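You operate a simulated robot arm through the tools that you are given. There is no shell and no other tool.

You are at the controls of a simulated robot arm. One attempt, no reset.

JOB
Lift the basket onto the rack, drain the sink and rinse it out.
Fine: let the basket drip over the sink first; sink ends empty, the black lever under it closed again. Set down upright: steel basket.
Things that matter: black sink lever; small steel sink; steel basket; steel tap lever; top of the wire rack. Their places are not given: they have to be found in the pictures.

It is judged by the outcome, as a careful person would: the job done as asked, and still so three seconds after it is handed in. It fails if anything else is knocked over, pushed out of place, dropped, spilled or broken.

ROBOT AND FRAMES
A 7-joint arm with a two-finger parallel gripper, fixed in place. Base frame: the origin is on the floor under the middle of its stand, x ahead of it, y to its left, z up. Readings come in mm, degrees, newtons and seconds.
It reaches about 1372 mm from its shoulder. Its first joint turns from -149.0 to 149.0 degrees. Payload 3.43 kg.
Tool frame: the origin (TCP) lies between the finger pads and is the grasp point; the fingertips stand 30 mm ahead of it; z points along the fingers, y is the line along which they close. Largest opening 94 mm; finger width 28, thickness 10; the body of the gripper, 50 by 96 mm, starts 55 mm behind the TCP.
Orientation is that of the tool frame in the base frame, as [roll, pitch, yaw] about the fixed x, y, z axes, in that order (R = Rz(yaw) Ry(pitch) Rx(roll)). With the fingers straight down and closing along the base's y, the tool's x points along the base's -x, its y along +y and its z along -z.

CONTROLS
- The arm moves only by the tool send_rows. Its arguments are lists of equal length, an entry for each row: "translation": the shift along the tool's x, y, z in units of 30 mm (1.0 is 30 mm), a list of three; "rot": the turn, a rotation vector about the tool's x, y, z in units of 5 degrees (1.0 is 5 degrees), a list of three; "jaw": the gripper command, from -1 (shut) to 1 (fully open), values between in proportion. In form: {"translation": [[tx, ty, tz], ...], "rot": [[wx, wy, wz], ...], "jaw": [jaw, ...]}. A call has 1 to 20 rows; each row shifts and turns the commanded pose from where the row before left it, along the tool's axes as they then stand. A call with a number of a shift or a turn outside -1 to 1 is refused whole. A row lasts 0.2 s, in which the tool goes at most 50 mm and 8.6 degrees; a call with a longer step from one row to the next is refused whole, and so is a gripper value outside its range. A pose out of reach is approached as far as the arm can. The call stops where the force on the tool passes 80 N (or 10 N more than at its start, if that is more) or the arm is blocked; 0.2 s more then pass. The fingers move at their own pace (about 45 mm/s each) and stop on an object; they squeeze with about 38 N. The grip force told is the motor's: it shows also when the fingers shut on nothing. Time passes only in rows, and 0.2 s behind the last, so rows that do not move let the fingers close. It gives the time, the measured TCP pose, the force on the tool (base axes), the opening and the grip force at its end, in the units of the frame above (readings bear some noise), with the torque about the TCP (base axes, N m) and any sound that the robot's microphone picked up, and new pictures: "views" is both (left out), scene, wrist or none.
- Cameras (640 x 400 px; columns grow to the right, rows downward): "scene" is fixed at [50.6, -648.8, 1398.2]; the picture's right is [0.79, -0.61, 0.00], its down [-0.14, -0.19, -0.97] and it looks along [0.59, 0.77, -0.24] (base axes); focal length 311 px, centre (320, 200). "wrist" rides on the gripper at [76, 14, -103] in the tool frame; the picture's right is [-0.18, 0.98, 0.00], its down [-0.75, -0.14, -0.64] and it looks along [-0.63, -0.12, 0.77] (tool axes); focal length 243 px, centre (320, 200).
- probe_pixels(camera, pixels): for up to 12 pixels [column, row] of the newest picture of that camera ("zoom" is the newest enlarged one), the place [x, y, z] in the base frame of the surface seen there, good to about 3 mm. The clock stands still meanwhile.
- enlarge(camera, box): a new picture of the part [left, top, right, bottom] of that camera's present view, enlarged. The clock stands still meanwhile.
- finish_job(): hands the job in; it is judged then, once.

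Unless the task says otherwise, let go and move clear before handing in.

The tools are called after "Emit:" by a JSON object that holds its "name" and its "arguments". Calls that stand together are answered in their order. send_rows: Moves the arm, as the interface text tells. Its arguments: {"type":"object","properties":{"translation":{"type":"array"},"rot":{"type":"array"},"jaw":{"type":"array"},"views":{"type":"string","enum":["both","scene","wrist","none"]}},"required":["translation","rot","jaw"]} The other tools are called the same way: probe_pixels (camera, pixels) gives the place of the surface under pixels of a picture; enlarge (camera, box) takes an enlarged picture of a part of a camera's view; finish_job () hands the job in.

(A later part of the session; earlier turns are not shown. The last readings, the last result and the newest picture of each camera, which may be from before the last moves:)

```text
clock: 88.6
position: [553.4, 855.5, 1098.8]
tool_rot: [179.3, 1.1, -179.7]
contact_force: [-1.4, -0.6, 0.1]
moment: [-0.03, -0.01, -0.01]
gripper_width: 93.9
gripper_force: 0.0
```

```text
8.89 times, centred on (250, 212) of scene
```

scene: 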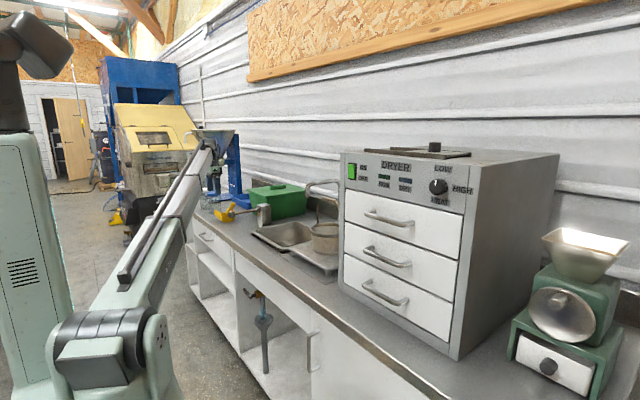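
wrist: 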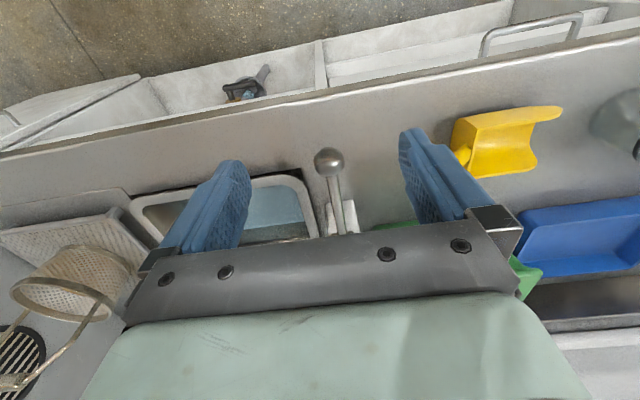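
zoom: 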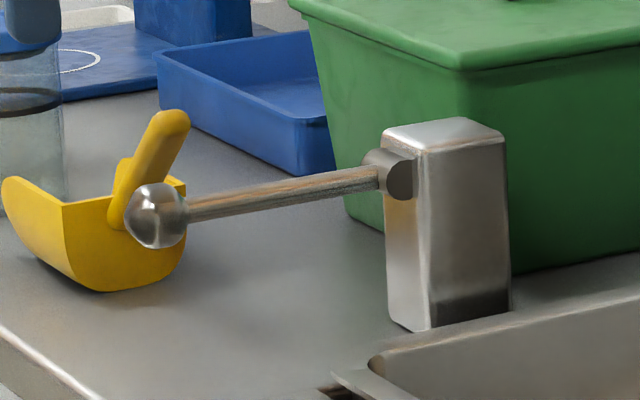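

The tap lever hinges on a y-axis cylinder near [785,855,955], ball centre about [635,856,950]. I move over the ball and lower the open fingers around it.

Emit:
{"name": "send_rows", "arguments": {"translation": [[-0.9, 0.02, 0], [-0.9, 0, 0], [-0.9, 0, 0.3], [0, 0, 0.8], [0, 0, 0.8], [0, 0, 0.8], [0, 0, 0.8], [0, 0, 0.8], [0, 0, 0.55], [0, 0, 0]], "rot": [[0, 0, 0], [0, 0, 0], [0, 0, 0], [0, 0, 0], [0, 0, 0], [0, 0, 0], [0, 0, 0], [0, 0, 0], [0, 0, 0], [0, 0, 0]], "jaw": [1, 1, 1, 1, 1, 1, 1, 1, 1, 1]}}

Emit:
{"name": "enlarge", "arguments": {"camera": "scene", "box": [200, 160, 340, 260]}}

```text
clock: 90.8
position: [636.7, 858.6, 954.9]
tool_rot: [179.2, 1.1, -179.7]
contact_force: [0.7, -0.1, -0.2]
moment: [-0.04, 0.0, -0.02]
gripper_width: 94.1
gripper_force: 0.1
```

scene: 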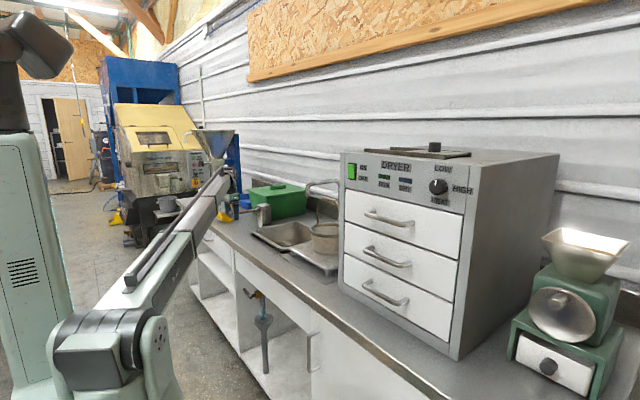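
wrist: 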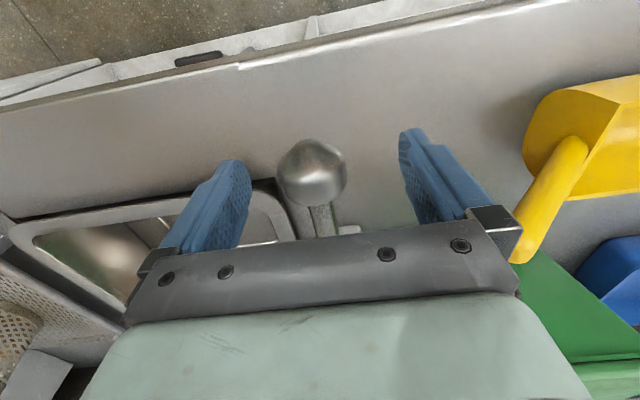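

```text
4.00 times, centred on (270, 210) of scene
```

zoom: 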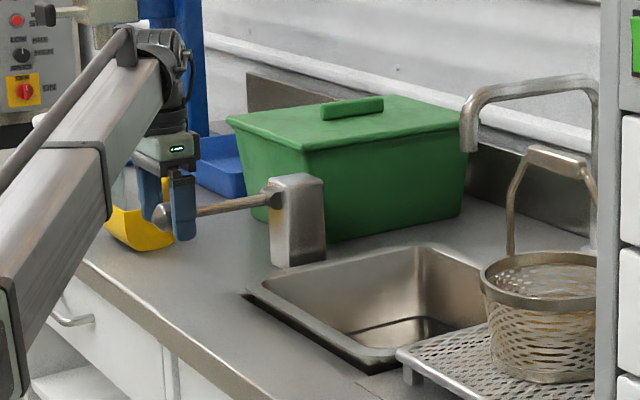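

The ball sits between the fingers at wrist (312,172), slightly nearer to −x. I shift a few mm and close on it.

Emit:
{"name": "send_rows", "arguments": {"translation": [[0.2, -0.1, 0.13], [0, 0, 0], [0, 0, 0], [0, 0, 0], [0, 0, 0], [0, 0, 0], [0, 0, 0], [0, 0, 0]], "rot": [[0, 0, 0], [0, 0, 0], [0, 0, 0], [0, 0, 0], [0, 0, 0], [0, 0, 0], [0, 0, 0], [0, 0, 0]], "jaw": [1, 1, -1, -1, -1, -1, -1, -1]}}

Emit:
{"name": "enlarge", "arguments": {"camera": "wrist", "box": [20, 130, 400, 360]}}

```text
clock: 92.6
position: [632.2, 854.2, 950.8]
tool_rot: [179.3, 1.1, -179.8]
contact_force: [3.8, -3.6, 1.0]
moment: [-0.08, -0.07, -0.06]
gripper_width: 37.5
gripper_force: 45.1
```

scene: 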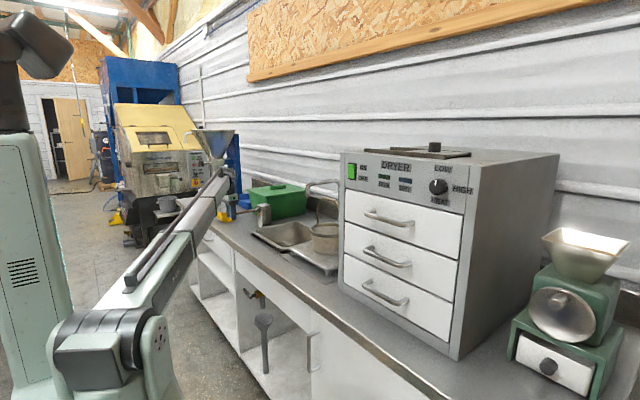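
wrist: 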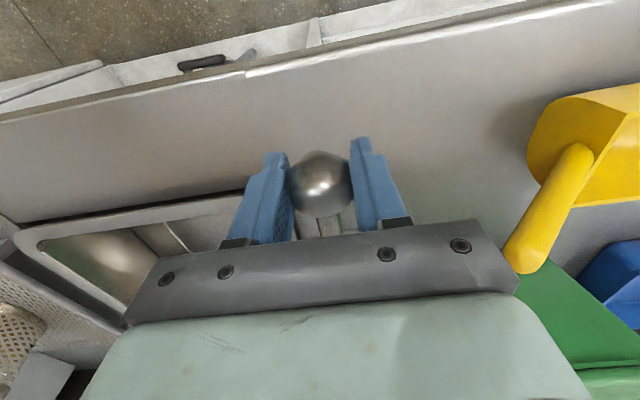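

```text
1.68 times, centred on (210, 245) of wrist
```

zoom: 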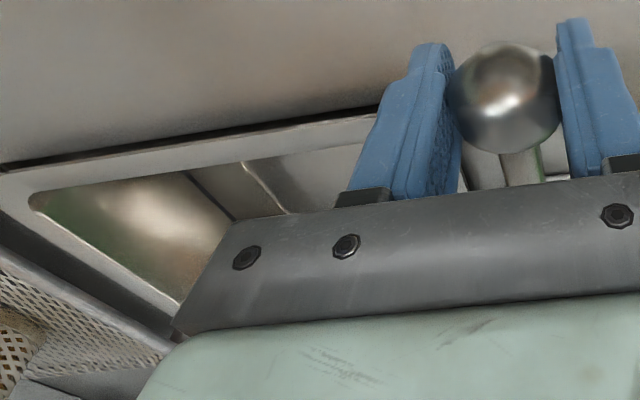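

The ball is held (37.5 mm). The funnel at (263,320) no longer shows water, so the sink has drained. I test lifting the lever gently.

Emit:
{"name": "send_rows", "arguments": {"translation": [[0, 0, -0.1], [0, 0, -0.1], [0, 0, -0.1], [0, 0, 0]], "rot": [[0, 0, 0], [0, 0, 0], [0, 0, 0], [0, 0, 0]], "jaw": [-1, -1, -1, -1]}}

Emit:
{"name": "enlarge", "arguments": {"camera": "scene", "box": [200, 160, 340, 260]}}

```text
clock: 93.6
position: [632.8, 855.1, 958.2]
tool_rot: [179.4, 1.0, -179.6]
contact_force: [1.3, -13.9, -32.0]
moment: [-0.08, 0.25, -0.09]
gripper_width: 37.1
gripper_force: 44.9
```

scene: 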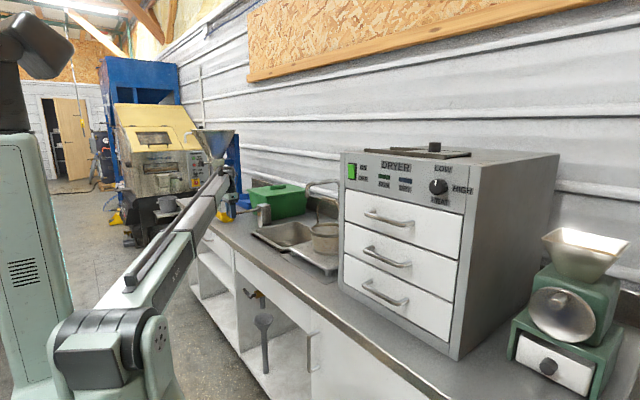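
wrist: 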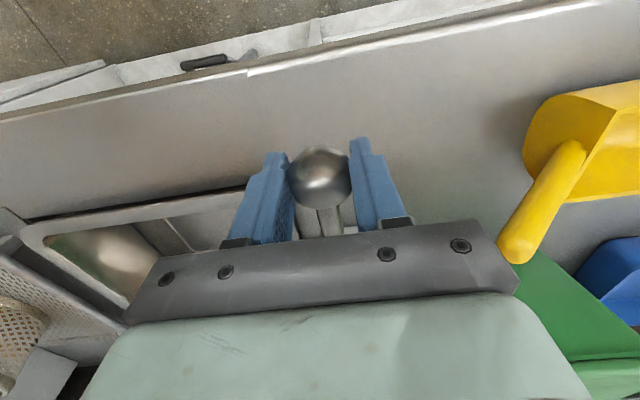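

```text
4.00 times, centred on (270, 210) of scene
```

zoom: 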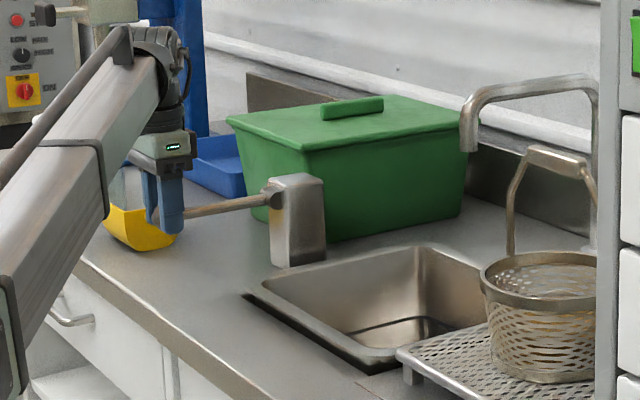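

Lifting met a 32 N downward pull and the lever did not follow, so up seems to be the stop. I go back down and test pressing down gently.

Emit:
{"name": "send_rows", "arguments": {"translation": [[0, 0, 0.1], [0, 0, 0.1], [0, 0, 0.1], [0, 0, 0.1], [0, 0, 0.1], [0, 0, 0.1], [0, 0, 0]], "rot": [[0, 0, 0], [0, 0, 0], [0, 0, 0], [0, 0, 0], [0, 0, 0], [0, 0, 0], [0, 0, 0]], "jaw": [-1, -1, -1, -1, -1, -1, -1]}}

Emit:
{"name": "enlarge", "arguments": {"camera": "scene", "box": [200, 160, 340, 260]}}

```text
clock: 95.2
position: [632.1, 854.9, 944.2]
tool_rot: [179.2, 1.2, -179.7]
contact_force: [4.8, -18.8, 11.3]
moment: [-0.1, -1.36, -0.15]
gripper_width: 37.1
gripper_force: 44.3
```

scene: 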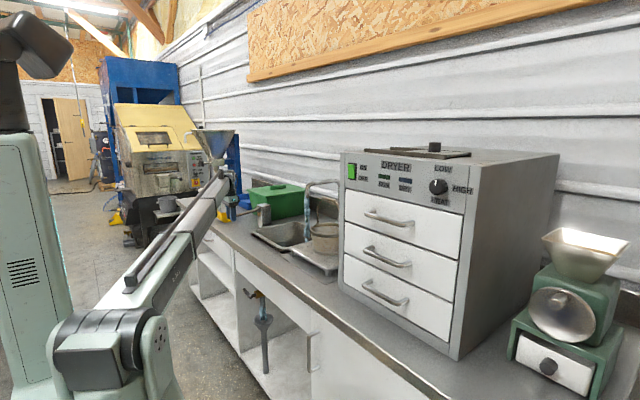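
wrist: 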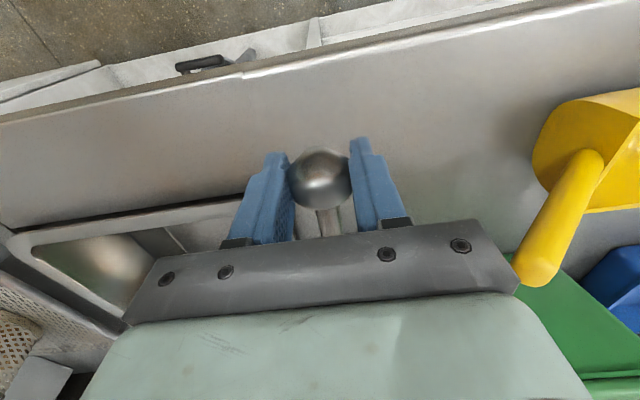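

```text
4.00 times, centred on (270, 210) of scene
```

zoom: 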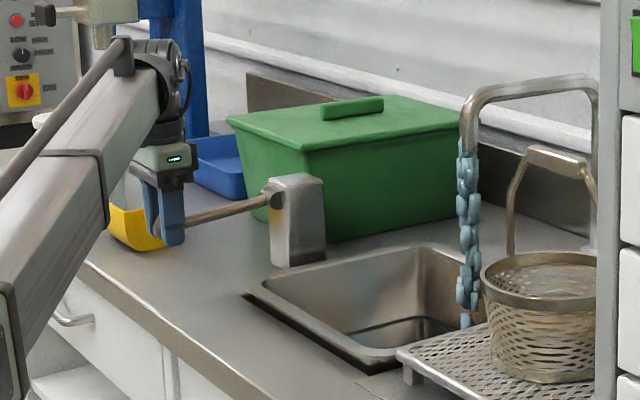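

Pressing down opens the tap: water now runs from the spout into the sink and out via the drain. I hold it here to rinse and watch the sink level.

Emit:
{"name": "send_rows", "arguments": {"translation": [[0, 0, 0], [0, 0, 0], [0, 0, 0], [0, 0, 0], [0, 0, 0], [0, 0, 0], [0, 0, 0], [0, 0, 0], [0, 0, 0], [0, 0, 0], [0, 0, 0], [0, 0, 0], [0, 0, 0], [0, 0, 0], [0, 0, 0]], "rot": [[0, 0, 0], [0, 0, 0], [0, 0, 0], [0, 0, 0], [0, 0, 0], [0, 0, 0], [0, 0, 0], [0, 0, 0], [0, 0, 0], [0, 0, 0], [0, 0, 0], [0, 0, 0], [0, 0, 0], [0, 0, 0], [0, 0, 0]], "jaw": [-1, -1, -1, -1, -1, -1, -1, -1, -1, -1, -1, -1, -1, -1, -1]}}

Emit:
{"name": "enlarge", "arguments": {"camera": "scene", "box": [230, 170, 350, 340]}}

```text
clock: 98.4
position: [630.9, 854.3, 943.2]
tool_rot: [179.3, 1.2, -179.8]
contact_force: [10.2, -18.4, 5.5]
moment: [-0.21, -0.33, -0.1]
gripper_width: 37.0
gripper_force: 45.2
```

scene: 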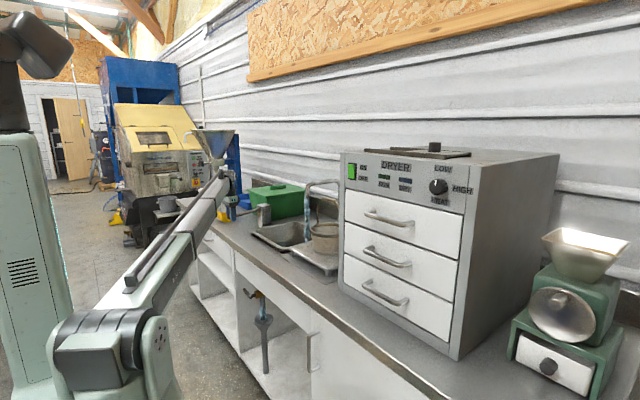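
wrist: 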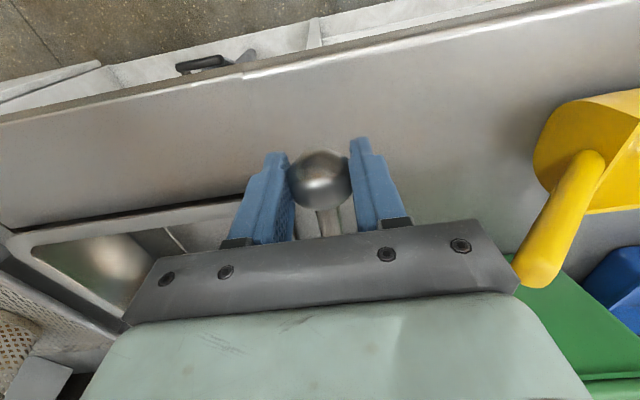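

```text
2.35 times, centred on (290, 255) of scene
```

zoom: 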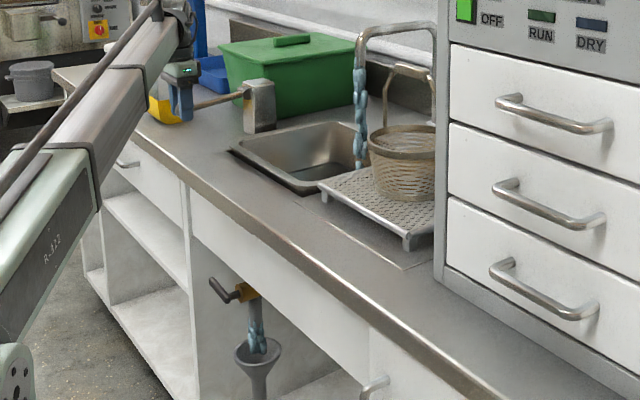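

Rinse water runs through and out the drain into the funnel. I press the lever a little further and hold for several more seconds.

Emit:
{"name": "send_rows", "arguments": {"translation": [[0, -0.03, 0.1], [0, -0.02, 0.1], [0, 0, 0], [0, 0, 0], [0, 0, 0], [0, 0, 0], [0, 0, 0], [0, 0, 0], [0, 0, 0], [0, 0, 0], [0, 0, 0], [0, 0, 0], [0, 0, 0], [0, 0, 0], [0, 0, 0], [0, 0, 0], [0, 0, 0], [0, 0, 0], [0, 0, 0], [0, 0, 0]], "rot": [[0, 0, 0], [0, 0, 0], [0, 0, 0], [0, 0, 0], [0, 0, 0], [0, 0, 0], [0, 0, 0], [0, 0, 0], [0, 0, 0], [0, 0, 0], [0, 0, 0], [0, 0, 0], [0, 0, 0], [0, 0, 0], [0, 0, 0], [0, 0, 0], [0, 0, 0], [0, 0, 0], [0, 0, 0], [0, 0, 0]], "jaw": [-1, -1, -1, -1, -1, -1, -1, -1, -1, -1, -1, -1, -1, -1, -1, -1, -1, -1, -1, -1]}}

Emit:
{"name": "enlarge", "arguments": {"camera": "scene", "box": [230, 170, 350, 340]}}

```text
clock: 102.6
position: [632.1, 853.9, 935.5]
tool_rot: [179.2, 1.1, -179.7]
contact_force: [11.0, 10.0, 6.8]
moment: [0.19, -0.6, 0.09]
gripper_width: 36.7
gripper_force: 45.1
```

scene: 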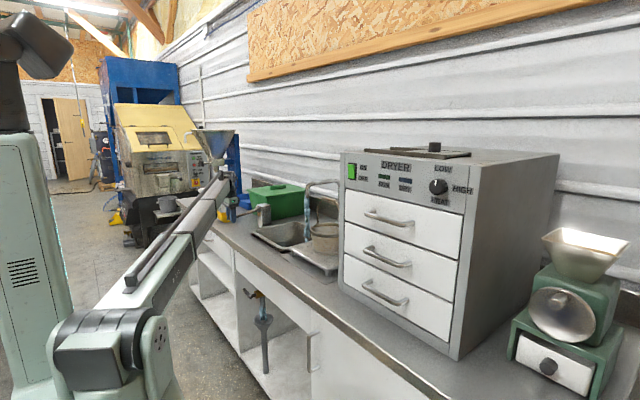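
wrist: 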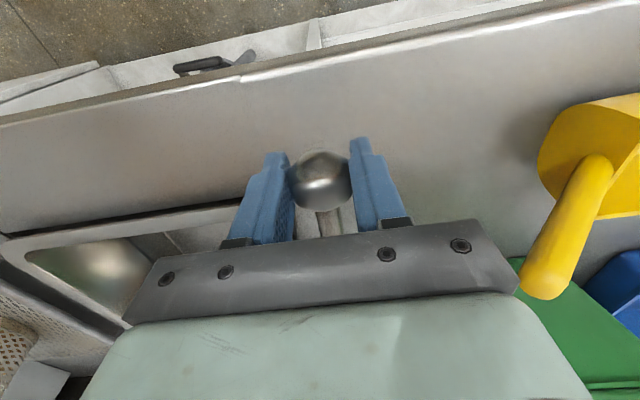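

```text
2.35 times, centred on (290, 255) of scene
```

zoom: 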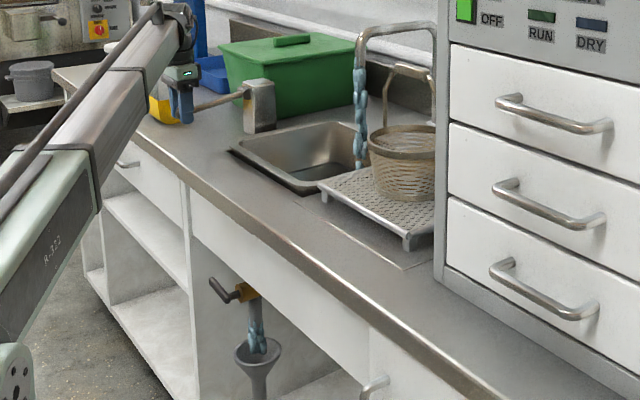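

The stream is steady and drains cleanly. I hold about four more seconds for a thorough rinse.

Emit:
{"name": "send_rows", "arguments": {"translation": [[0, 0, 0], [0, 0, 0], [0, 0, 0], [0, 0, 0], [0, 0, 0], [0, 0, 0], [0, 0, 0], [0, 0, 0], [0, 0, 0], [0, 0, 0], [0, 0, 0], [0, 0, 0], [0, 0, 0], [0, 0, 0], [0, 0, 0], [0, 0, 0], [0, 0, 0], [0, 0, 0], [0, 0, 0], [0, 0, 0]], "rot": [[0, 0, 0], [0, 0, 0], [0, 0, 0], [0, 0, 0], [0, 0, 0], [0, 0, 0], [0, 0, 0], [0, 0, 0], [0, 0, 0], [0, 0, 0], [0, 0, 0], [0, 0, 0], [0, 0, 0], [0, 0, 0], [0, 0, 0], [0, 0, 0], [0, 0, 0], [0, 0, 0], [0, 0, 0], [0, 0, 0]], "jaw": [-1, -1, -1, -1, -1, -1, -1, -1, -1, -1, -1, -1, -1, -1, -1, -1, -1, -1, -1, -1], "views": "none"}}

```text
clock: 106.8
position: [632.0, 854.5, 936.5]
tool_rot: [179.2, 1.1, -179.8]
contact_force: [6.2, 12.3, 2.2]
moment: [0.14, -0.03, 0.1]
gripper_width: 36.9
gripper_force: 44.4
```

Now I close the tap by lifting the lever back up to its stop.

Emit:
{"name": "send_rows", "arguments": {"translation": [[0, 0, -0.1], [0, 0, -0.1], [0, 0, -0.1], [0, 0, -0.1], [0, 0, -0.1], [0, 0, 0], [0, 0, 0]], "rot": [[0, 0, 0], [0, 0, 0], [0, 0, 0], [0, 0, 0], [0, 0, 0], [0, 0, 0], [0, 0, 0]], "jaw": [-1, -1, -1, -1, -1, -1, -1]}}

Emit:
{"name": "enlarge", "arguments": {"camera": "scene", "box": [230, 170, 350, 340]}}

```text
clock: 108.4
position: [630.4, 856.5, 951.7]
tool_rot: [179.4, 1.0, -179.7]
contact_force: [-9.9, 10.1, -8.0]
moment: [0.0, 1.33, 0.12]
gripper_width: 36.8
gripper_force: 44.7
```

scene: 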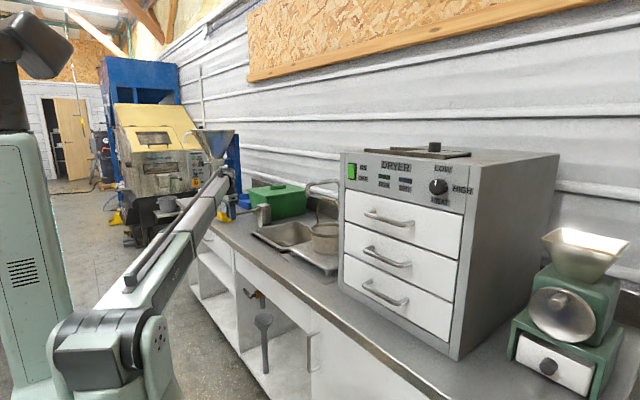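
wrist: 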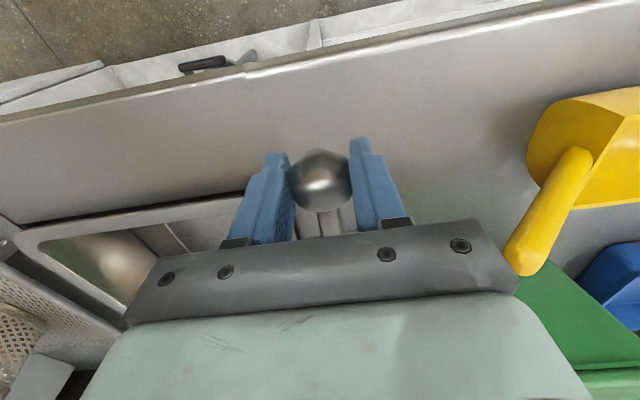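

```text
2.35 times, centred on (290, 255) of scene
```

zoom: 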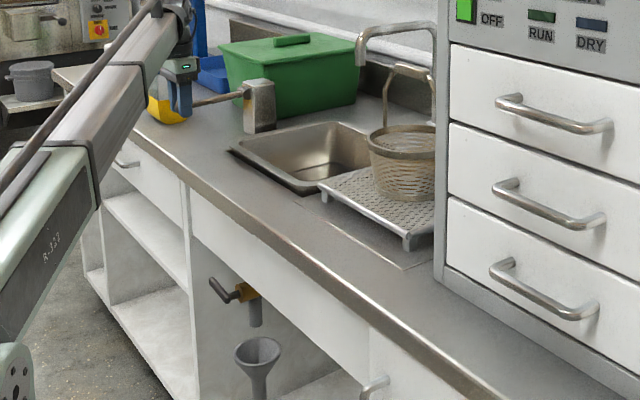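

The tap stream has stopped. I lift slightly more so the lever is fully at its stop.

Emit:
{"name": "send_rows", "arguments": {"translation": [[0, 0, -0.07], [0, 0, -0.07], [0, 0, 0]], "rot": [[0, 0, 0], [0, 0, 0], [0, 0, 0]], "jaw": [-1, -1, -1], "views": "none"}}

```text
clock: 109.2
position: [630.0, 854.8, 956.2]
tool_rot: [179.2, 1.0, -179.7]
contact_force: [-12.0, 9.3, -6.9]
moment: [0.08, 1.22, 0.13]
gripper_width: 37.1
gripper_force: 44.5
```

Emit:
{"name": "send_rows", "arguments": {"translation": [[0, 0, -0.07], [0, 0, -0.05], [0, 0, 0]], "rot": [[0, 0, 0], [0, 0, 0], [0, 0, 0]], "jaw": [-1, -1, -1], "views": "wrist"}}

Emit:
{"name": "enlarge", "arguments": {"camera": "scene", "box": [200, 160, 340, 260]}}

```text
clock: 110.0
position: [630.6, 855.6, 957.8]
tool_rot: [179.3, 1.0, -179.7]
contact_force: [-11.1, 8.2, -19.9]
moment: [0.12, 1.09, 0.17]
gripper_width: 37.2
gripper_force: 44.8
```

wrist: 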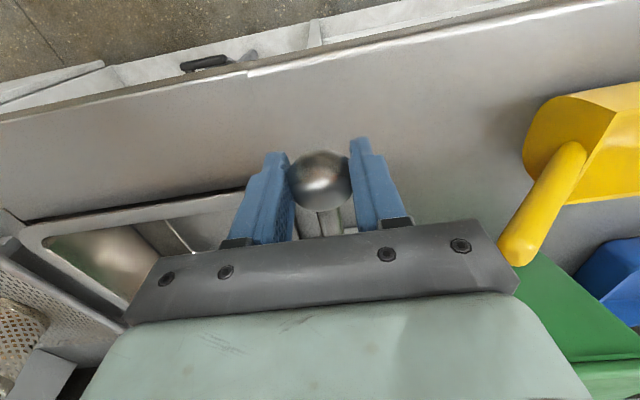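

```text
4.00 times, centred on (270, 210) of scene
```

zoom: 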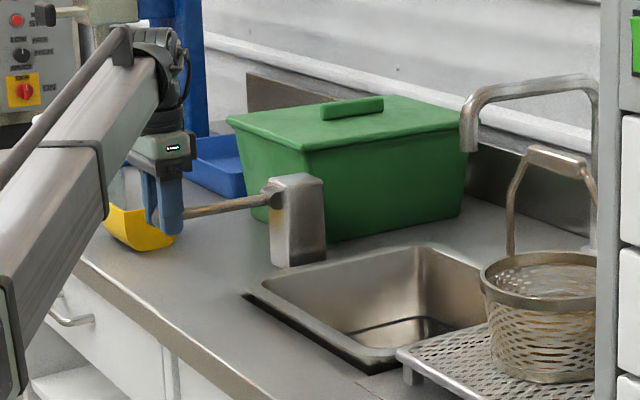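

The lever is at its upper stop (force −20 N) and no water runs. I open the fingers and rise straight up.

Emit:
{"name": "send_rows", "arguments": {"translation": [[0, 0, 0], [0, 0, 0], [0, 0, 0], [0, 0, 0], [0, 0, 0], [0, 0, -0.6], [0, 0, -0.8], [0, 0, -0.8], [0, 0, -0.8], [0, 0, -0.8], [0, 0, 0]], "rot": [[0, 0, 0], [0, 0, 0], [0, 0, 0], [0, 0, 0], [0, 0, 0], [0, 0, 0], [0, 0, 0], [0, 0, 0], [0, 0, 0], [0, 0, 0], [0, 0, 0]], "jaw": [0, 1, 1, 1, 1, 1, 1, 1, 1, 1, 1]}}

Emit:
{"name": "enlarge", "arguments": {"camera": "scene", "box": [200, 160, 340, 260]}}

Emit:
{"name": "probe_pixels", "arguments": {"camera": "wrist", "pixels": [[318, 162], [325, 185], [330, 215], [200, 210], [265, 200]]}}

```text
clock: 112.4
position: [630.1, 852.7, 1073.5]
tool_rot: [179.1, 1.1, -179.7]
contact_force: [0.2, -0.3, -0.1]
moment: [-0.02, -0.03, -0.02]
gripper_width: 94.1
gripper_force: 0.1
```

scene: 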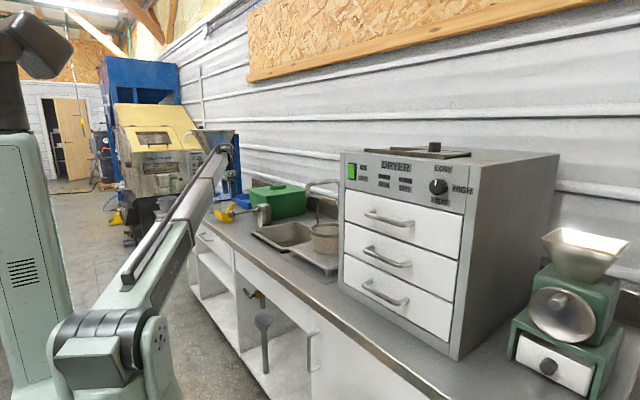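
wrist: 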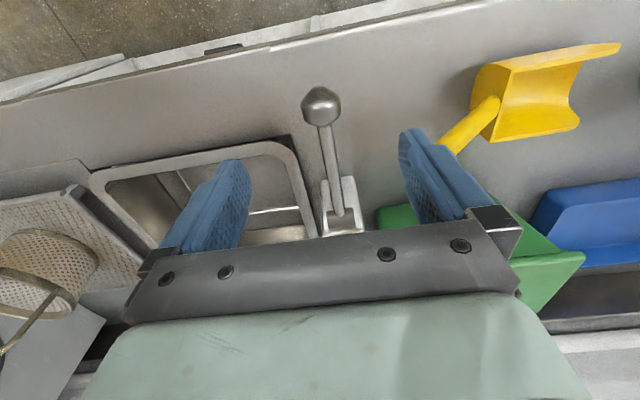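

```text
4.00 times, centred on (270, 210) of scene
```

zoom: 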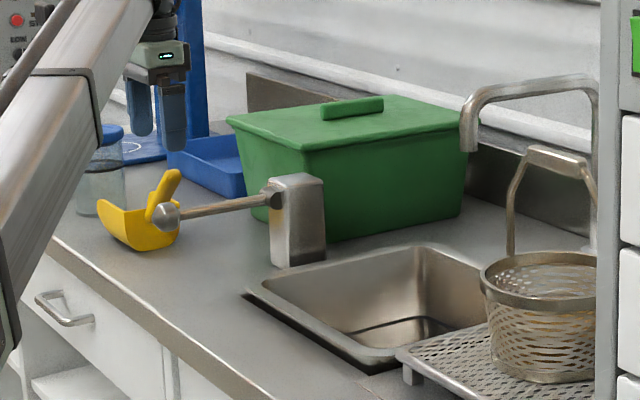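

```text
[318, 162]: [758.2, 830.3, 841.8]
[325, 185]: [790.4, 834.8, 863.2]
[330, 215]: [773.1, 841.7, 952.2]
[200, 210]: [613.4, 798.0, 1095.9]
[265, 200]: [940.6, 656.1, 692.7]
```

Emit:
{"name": "probe_pixels", "arguments": {"camera": "wrist", "pixels": [[321, 100], [320, 112], [328, 140], [334, 175], [338, 205], [150, 215], [275, 225]]}}

Emit:
{"name": "enlarge", "arguments": {"camera": "wrist", "box": [80, 130, 340, 260]}}

```text
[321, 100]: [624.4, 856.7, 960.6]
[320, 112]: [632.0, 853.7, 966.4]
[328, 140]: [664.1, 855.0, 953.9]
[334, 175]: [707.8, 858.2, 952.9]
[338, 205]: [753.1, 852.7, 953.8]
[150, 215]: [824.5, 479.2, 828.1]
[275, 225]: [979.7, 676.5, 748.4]
```

```text
2.46 times, centred on (210, 195) of wrist
```

zoom: 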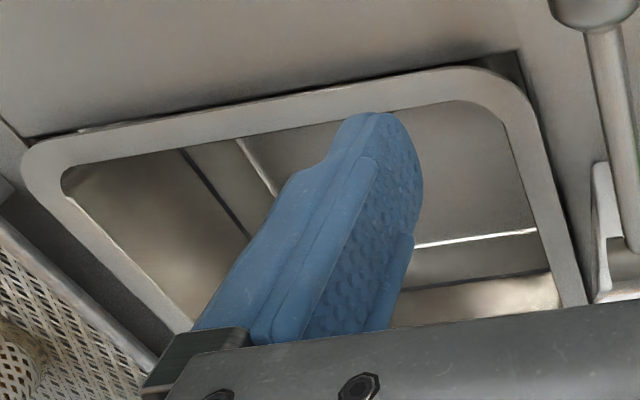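

The tap lever is back at its original height (ball top 966, shaft 954) and the sink is empty. I go back in front of the counter, tilt the gripper 45°, and return to the drain lever.

Emit:
{"name": "send_rows", "arguments": {"translation": [[0.6, 0, -0.2], [0.8, -0.3, 0], [0.9, -0.5, 0], [0.9, -0.5, 0.2], [0.9, -0.6, 0.25], [0.9, -0.6, 0.25], [0.9, -0.6, 0.25], [0.17, 0, 0], [0, -0.28, 0], [0, -0.28, 0], [0, -0.28, 0], [0, -0.28, 0], [0, -0.28, 0], [0, -0.28, 0], [0, -0.28, 0], [0, -0.28, 0], [0, -0.28, 0], [0, 0, 0]], "rot": [[0, 0, 0], [0, 0, 0], [0, 0, 0], [0, 0, 0], [0, 0, 0], [0, 0, 0], [0, 0, 0], [0, 0, 0], [0, -1, 0], [0, -1, 0], [0, -1, 0], [0, -1, 0], [0, -1, 0], [0, -1, 0], [0, -1, 0], [0, -1, 0], [0, -0.9, 0], [0, 0, 0]], "jaw": [1, 1, 1, 1, 1, 1, 1, 1, 1, 1, 1, 1, 1, 1, 1, 1, 1, 1]}}

```text
clock: 116.2
position: [449.6, 682.8, 1045.9]
tool_rot: [178.9, 45.6, 179.5]
contact_force: [0.0, -0.9, -0.5]
moment: [0.01, 0.03, 0.01]
gripper_width: 94.2
gripper_force: 0.0
```

scene: 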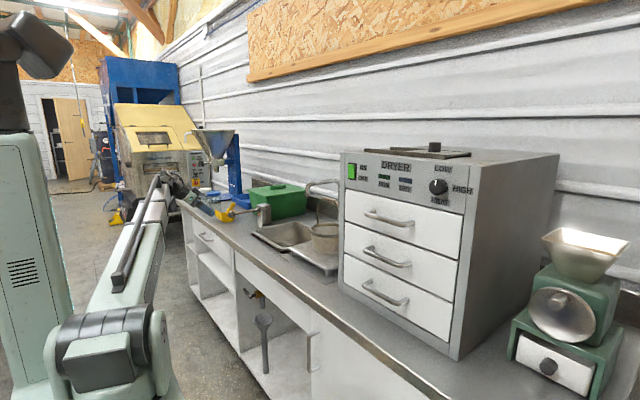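
wrist: 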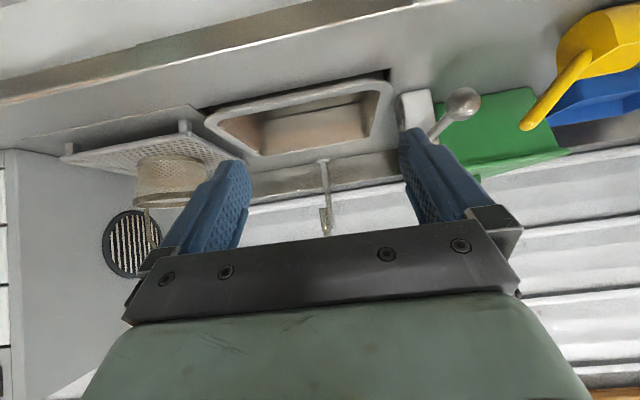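

I descend straight down in front of the cabinet at the same 45° tilt.

Emit:
{"name": "send_rows", "arguments": {"translation": [[0.714, 0, 0.7], [0.714, 0, 0.7], [0.714, 0, 0.7], [0.714, 0, 0.7], [0.714, 0, 0.7], [0.714, 0, 0.7], [0.714, 0, 0.7], [0.714, 0, 0.7], [0.714, 0, 0.7], [0.6, 0, 0.59], [0, 0, 0]], "rot": [[0, 0, 0], [0, 0, 0], [0, 0, 0], [0, 0, 0], [0, 0, 0], [0, 0, 0], [0, 0, 0], [0, 0, 0], [0, 0, 0], [0, 0, 0], [0, 0, 0]], "jaw": [1, 1, 1, 1, 1, 1, 1, 1, 1, 1, 1], "views": "none"}}

Emit:
{"name": "send_rows", "arguments": {"translation": [[0, 0, 0.1], [0, 0, 0.1], [0, 0, 0.1], [0, 0, 0.1], [0, 0, 0.1], [0, 0, 0.1], [0, 0, 0.1], [0, 0, 0.1], [0, 0, 0.1], [0, 0, 0.1], [0, 0, 0.1], [0, 0, 0.1], [0, 0, 0.1], [0, 0, 0.1], [0, 0, 0.1], [0, 0, 0.1], [0, 0, 0.1], [0, 0, 0.1], [0, 0, 0]], "rot": [[0, 0, -1], [0, 0, -1], [0, 0, -1], [0, 0, -1], [0, 0, -1], [0, 0, -1], [0, 0, -1], [0, 0, -1], [0, 0, -1], [0, 0, -1], [0, 0, -1], [0, 0, -1], [0, 0, -1], [0, 0, -1], [0, 0, -1], [0, 0, -1], [0, 0, -0.6], [0, 0, 0], [0, 0, 0]], "jaw": [1, 1, 1, 1, 1, 1, 1, 1, 1, 1, 1, 1, 1, 1, 1, 1, 0.3, 0.3, 0.3], "views": "both"}}

```text
clock: 118.6
position: [448.2, 687.1, 749.4]
tool_rot: [178.9, 45.7, 179.6]
contact_force: [-0.4, 0.1, -0.7]
moment: [0.0, -0.04, 0.0]
gripper_width: 94.1
gripper_force: 0.1
```

```text
clock: 122.6
position: [487.7, 688.7, 713.6]
tool_rot: [-134.6, 5.7, -94.6]
contact_force: [-0.4, 0.6, -0.8]
moment: [0.0, 0.0, -0.02]
gripper_width: 61.0
gripper_force: 0.1
```

scene: 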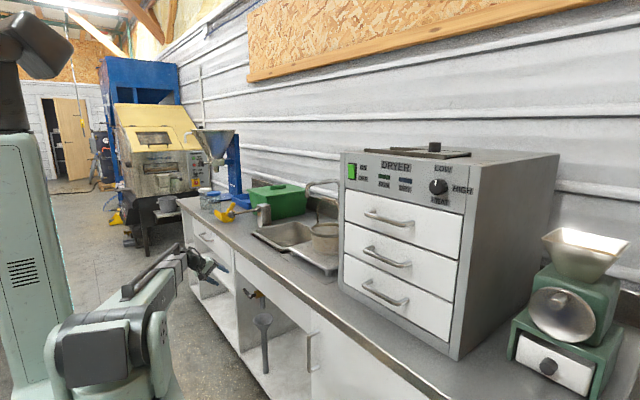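
wrist: 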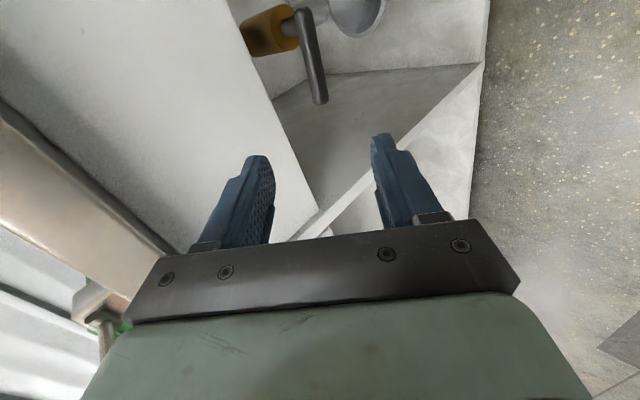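

The open lever is visible at (313,60), unchanged. I advance along the tool axis to place the fingers around it again.

Emit:
{"name": "send_rows", "arguments": {"translation": [[0.035, -0.003, 0.82], [0.035, -0.003, 0.82], [0.035, -0.003, 0.82], [0.035, -0.003, 0.82], [0.035, -0.003, 0.82], [0.035, -0.003, 0.8], [0, 0, 0]], "rot": [[0, 0, 0], [0, 0, 0], [0, 0, 0], [0, 0, 0], [0, 0, 0], [0, 0, 0], [0, 0, 0]], "jaw": [0.3, 0.3, 0.3, 0.3, 0.3, 0.3, 0.3]}}

Emit:
{"name": "enlarge", "arguments": {"camera": "wrist", "box": [220, 10, 420, 250]}}

```text
clock: 124.2
position: [593.3, 683.7, 610.1]
tool_rot: [-134.8, 5.8, -94.6]
contact_force: [0.0, -0.8, 0.4]
moment: [0.0, -0.01, 0.01]
gripper_width: 60.9
gripper_force: 0.1
```

scene: 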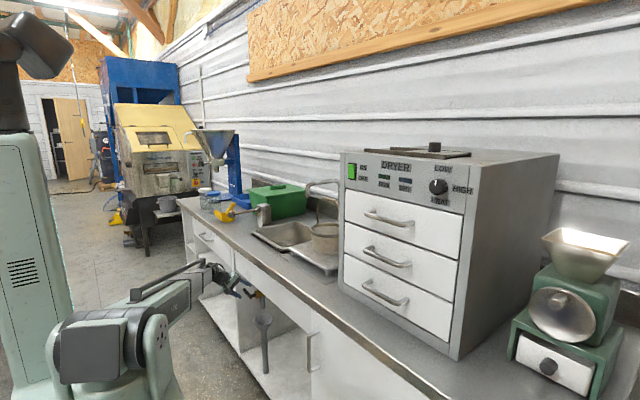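
wrist: 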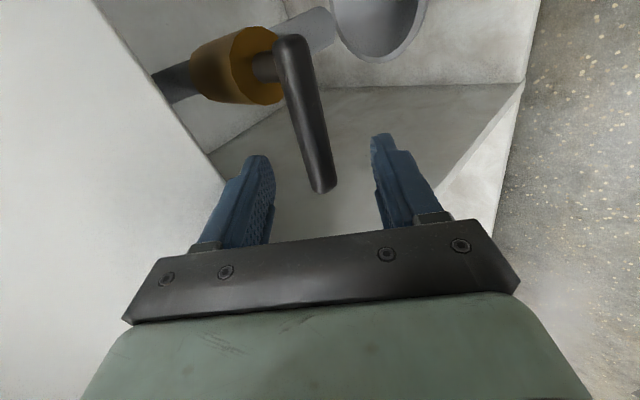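

```text
1.67 times, centred on (320, 130) of wrist
```

zoom: 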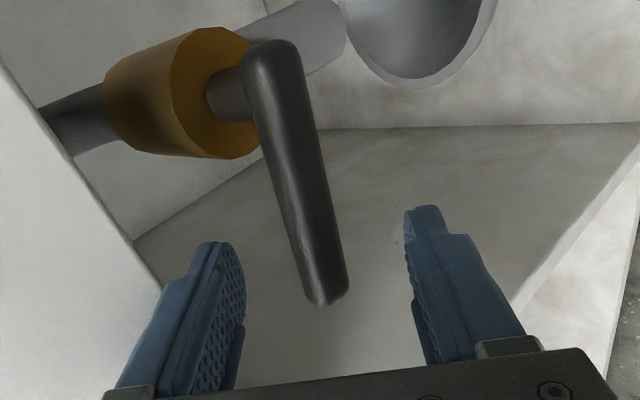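

The lever is between the fingers. I close to a 21 mm cage and start carrying it back up along the arc.

Emit:
{"name": "send_rows", "arguments": {"translation": [[0, 0, 0], [0, 0, 0], [0, 0, 0], [0, 0, 0], [0.031, -0.156, -0.148], [0.042, -0.154, -0.139], [0.048, -0.15, -0.126], [0.053, -0.146, -0.113], [0.054, -0.14, -0.098], [0.055, -0.139, -0.086], [0.052, -0.133, -0.073], [0.048, -0.128, -0.061], [0, 0, 0]], "rot": [[0, 0, 0], [0, 0, 0], [0, 0, 0], [0, 0, 0], [0, 0, 1], [0, 0, 1], [0, 0, 1], [0, 0, 1], [0, 0, 1], [0, 0, 1], [0, 0, 1], [0, 0, 1], [0, 0, 0]], "jaw": [-0.55, -0.55, -0.55, -0.55, -0.55, -0.55, -0.55, -0.55, -0.55, -0.55, -0.55, -0.55, -0.55]}}

Emit:
{"name": "enlarge", "arguments": {"camera": "wrist", "box": [220, 10, 420, 250]}}

```text
clock: 127.0
position: [591.9, 658.7, 646.2]
tool_rot: [-145.8, 32.2, -127.1]
contact_force: [-0.3, -1.0, 0.5]
moment: [-0.12, -0.05, -0.03]
gripper_width: 22.6
gripper_force: 4.8
```

scene: 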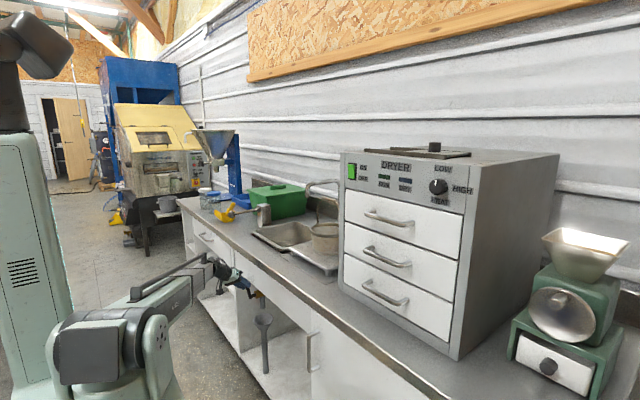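
wrist: 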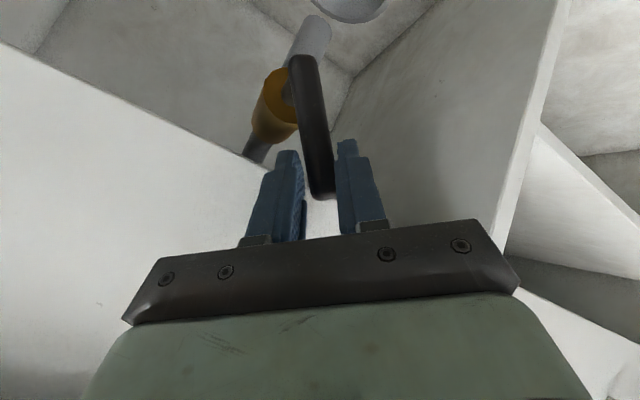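

```text
1.67 times, centred on (320, 130) of wrist
```

zoom: 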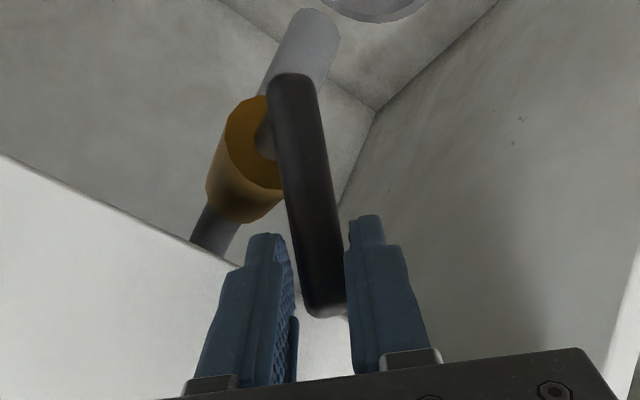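

The lever follows back up (about 35° left). I continue the remaining arc to upright.

Emit:
{"name": "send_rows", "arguments": {"translation": [[0.044, -0.127, -0.052], [0.04, -0.124, -0.043], [0.034, -0.119, -0.034], [0.03, -0.119, -0.028], [0.025, -0.115, -0.021], [0.02, -0.117, -0.016], [0.015, -0.115, -0.01], [0.01, -0.114, -0.005], [0, 0, 0]], "rot": [[0, 0, 1], [0, 0, 1], [0, 0, 1], [0, 0, 1], [0, 0, 1], [0, 0, 1], [0, 0, 1], [0, 0, 1], [0, 0, 0]], "jaw": [-0.55, -0.55, -0.55, -0.55, -0.55, -0.55, -0.55, -0.55, -0.55]}}

Emit:
{"name": "enlarge", "arguments": {"camera": "wrist", "box": [220, 10, 420, 250]}}

```text
clock: 129.0
position: [593.3, 630.9, 654.2]
tool_rot: [-178.0, 45.6, -176.3]
contact_force: [-4.5, 0.2, 1.1]
moment: [0.02, -0.05, 0.05]
gripper_width: 21.1
gripper_force: 0.1
```

scene: 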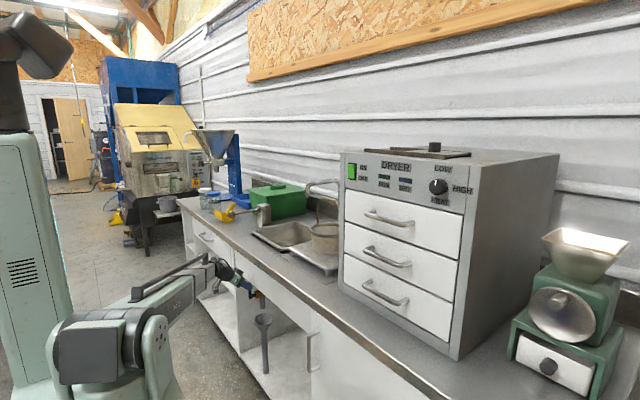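
wrist: 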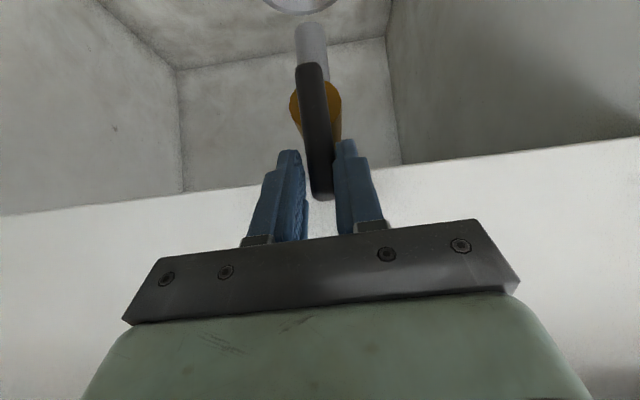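

```text
1.67 times, centred on (320, 130) of wrist
```

zoom: 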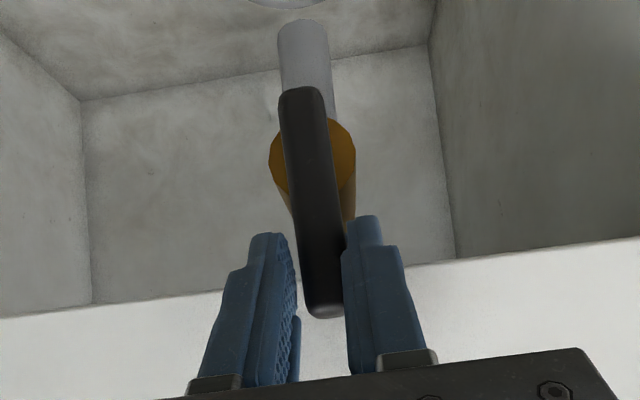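

The lever is nearly upright. I probe its line to see how far from its original closed position it is.

Emit:
{"name": "probe_pixels", "arguments": {"camera": "zoom", "pixels": [[300, 105], [306, 150], [313, 200], [318, 250], [323, 295]]}}

```text
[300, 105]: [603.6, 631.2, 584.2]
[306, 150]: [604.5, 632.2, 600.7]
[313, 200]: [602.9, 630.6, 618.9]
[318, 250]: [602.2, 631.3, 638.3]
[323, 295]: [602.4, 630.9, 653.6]
```

The lever reads vertical (y≈631 from top to bottom). I push gently toward −y to seat it fully against its closed stop.

Emit:
{"name": "send_rows", "arguments": {"translation": [[0, -0.08, 0], [0, -0.08, 0], [0, -0.08, 0], [0, -0.08, 0], [0, 0, 0]], "rot": [[0, 0, 0.3], [0, 0, 0.3], [0, 0, 0.1], [0, 0, 0], [0, 0, 0]], "jaw": [-0.55, -0.55, -0.55, -0.55, -0.55], "views": "wrist"}}

Emit:
{"name": "enlarge", "arguments": {"camera": "wrist", "box": [220, 10, 420, 250]}}

```text
clock: 130.2
position: [593.2, 622.1, 653.8]
tool_rot: [178.4, 45.6, 178.8]
contact_force: [-11.9, 18.7, 3.7]
moment: [0.09, 0.02, 0.37]
gripper_width: 31.6
gripper_force: 9.3
```

wrist: 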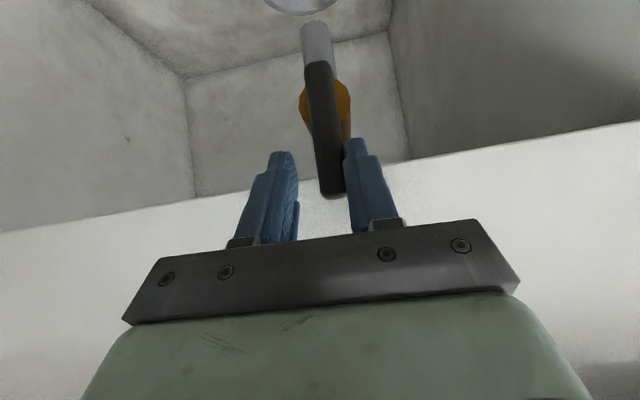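

```text
1.67 times, centred on (320, 130) of wrist
```

zoom: 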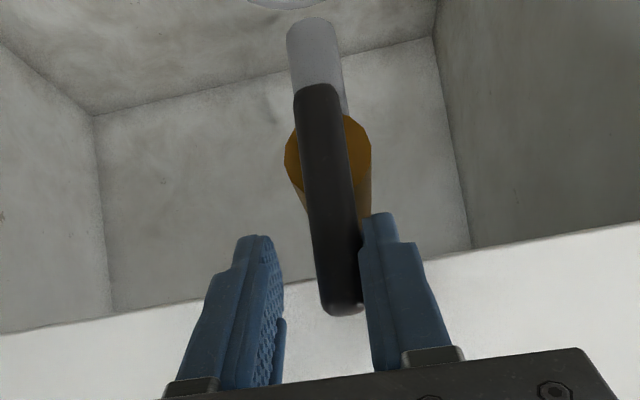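

The +y pad sits at y≈637.9, the same as at the original closed stop (637.6). I push 3 mm more to be sure, then release and back out.

Emit:
{"name": "send_rows", "arguments": {"translation": [[0, -0.08, 0], [0, -0.06, 0], [0, 0, 0], [0, 0, 0]], "rot": [[0, 0, 0], [0, 0, 0], [0, 0, 0], [0, 0, 0]], "jaw": [-0.55, -0.55, -0.55, -0.55], "views": "none"}}

```text
clock: 131.2
position: [592.5, 618.0, 653.3]
tool_rot: [178.1, 45.6, 178.7]
contact_force: [-17.2, 28.1, 5.6]
moment: [0.14, 0.05, 0.62]
gripper_width: 37.3
gripper_force: 14.5
```

Seated with 28 N at the stop, same as at the start. I open the fingers fully, re-centre and retract along the tool axis.

Emit:
{"name": "send_rows", "arguments": {"translation": [[0, 0, 0], [0, 0, 0], [0, 0, 0], [0, 0, 0], [0, 0.15, 0], [0, 0.15, -0.2], [0, 0, -0.6], [0, 0, -0.8], [0, 0, -0.9], [0, 0, -0.9], [0, 0, -0.9], [0, 0, 0]], "rot": [[0, 0, 0], [0, 0, 0], [0, 0, 0], [0, 0, 0], [0, 0, 0], [0, 0, 0], [0, 0, 0], [0, 0, 0], [0, 0, 0], [0, 0, 0], [0, 0, 0], [0, 0, 0]], "jaw": [1, 1, 1, 1, 1, 1, 1, 1, 1, 1, 1, 1]}}

Emit:
{"name": "enlarge", "arguments": {"camera": "scene", "box": [220, 170, 350, 330]}}

```text
clock: 133.8
position: [502.2, 625.1, 745.6]
tool_rot: [178.4, 45.6, 178.7]
contact_force: [-0.1, 1.1, -0.8]
moment: [-0.01, 0.04, -0.03]
gripper_width: 94.0
gripper_force: 0.0
```

scene: 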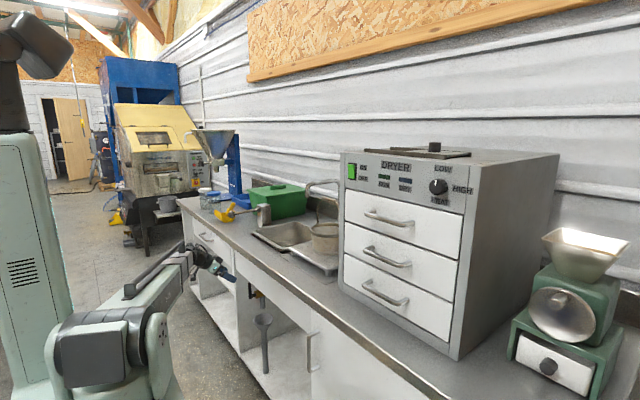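
wrist: 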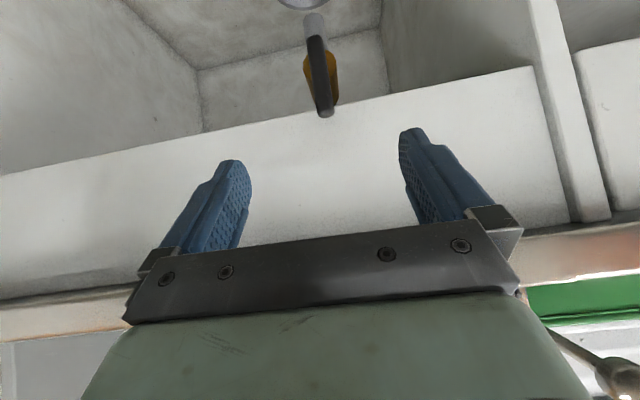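

```text
2.50 times, centred on (285, 250) of scene
```

zoom: 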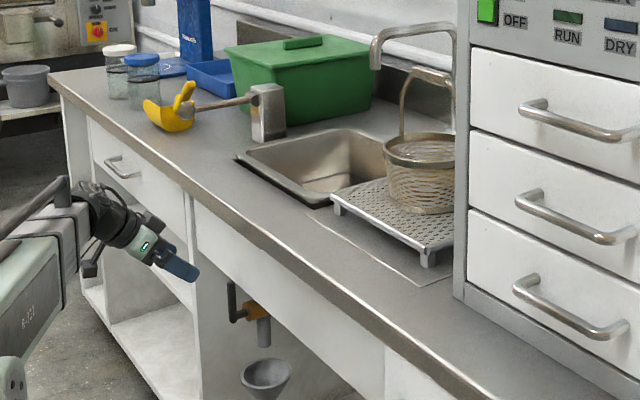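

The lever is upright as at the start and the tap is dry. I check the sink's bottom closely for leftover water or grain.

Emit:
{"name": "enlarge", "arguments": {"camera": "scene", "box": [245, 205, 325, 260]}}

Emit:
{"name": "probe_pixels", "arguments": {"camera": "scene", "pixels": [[295, 240], [305, 238], [285, 243], [300, 228], [310, 240], [325, 235]]}}

```text
7.27 times, centred on (285, 232) of scene
```

zoom: 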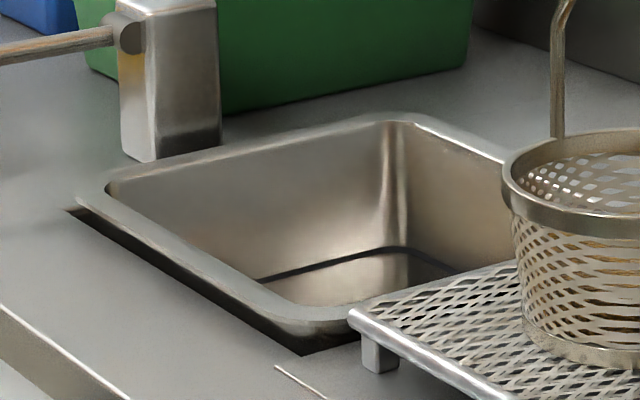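

```text
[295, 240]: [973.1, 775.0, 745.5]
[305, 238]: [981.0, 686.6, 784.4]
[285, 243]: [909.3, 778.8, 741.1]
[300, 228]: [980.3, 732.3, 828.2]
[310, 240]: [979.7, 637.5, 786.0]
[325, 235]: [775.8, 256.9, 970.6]
```

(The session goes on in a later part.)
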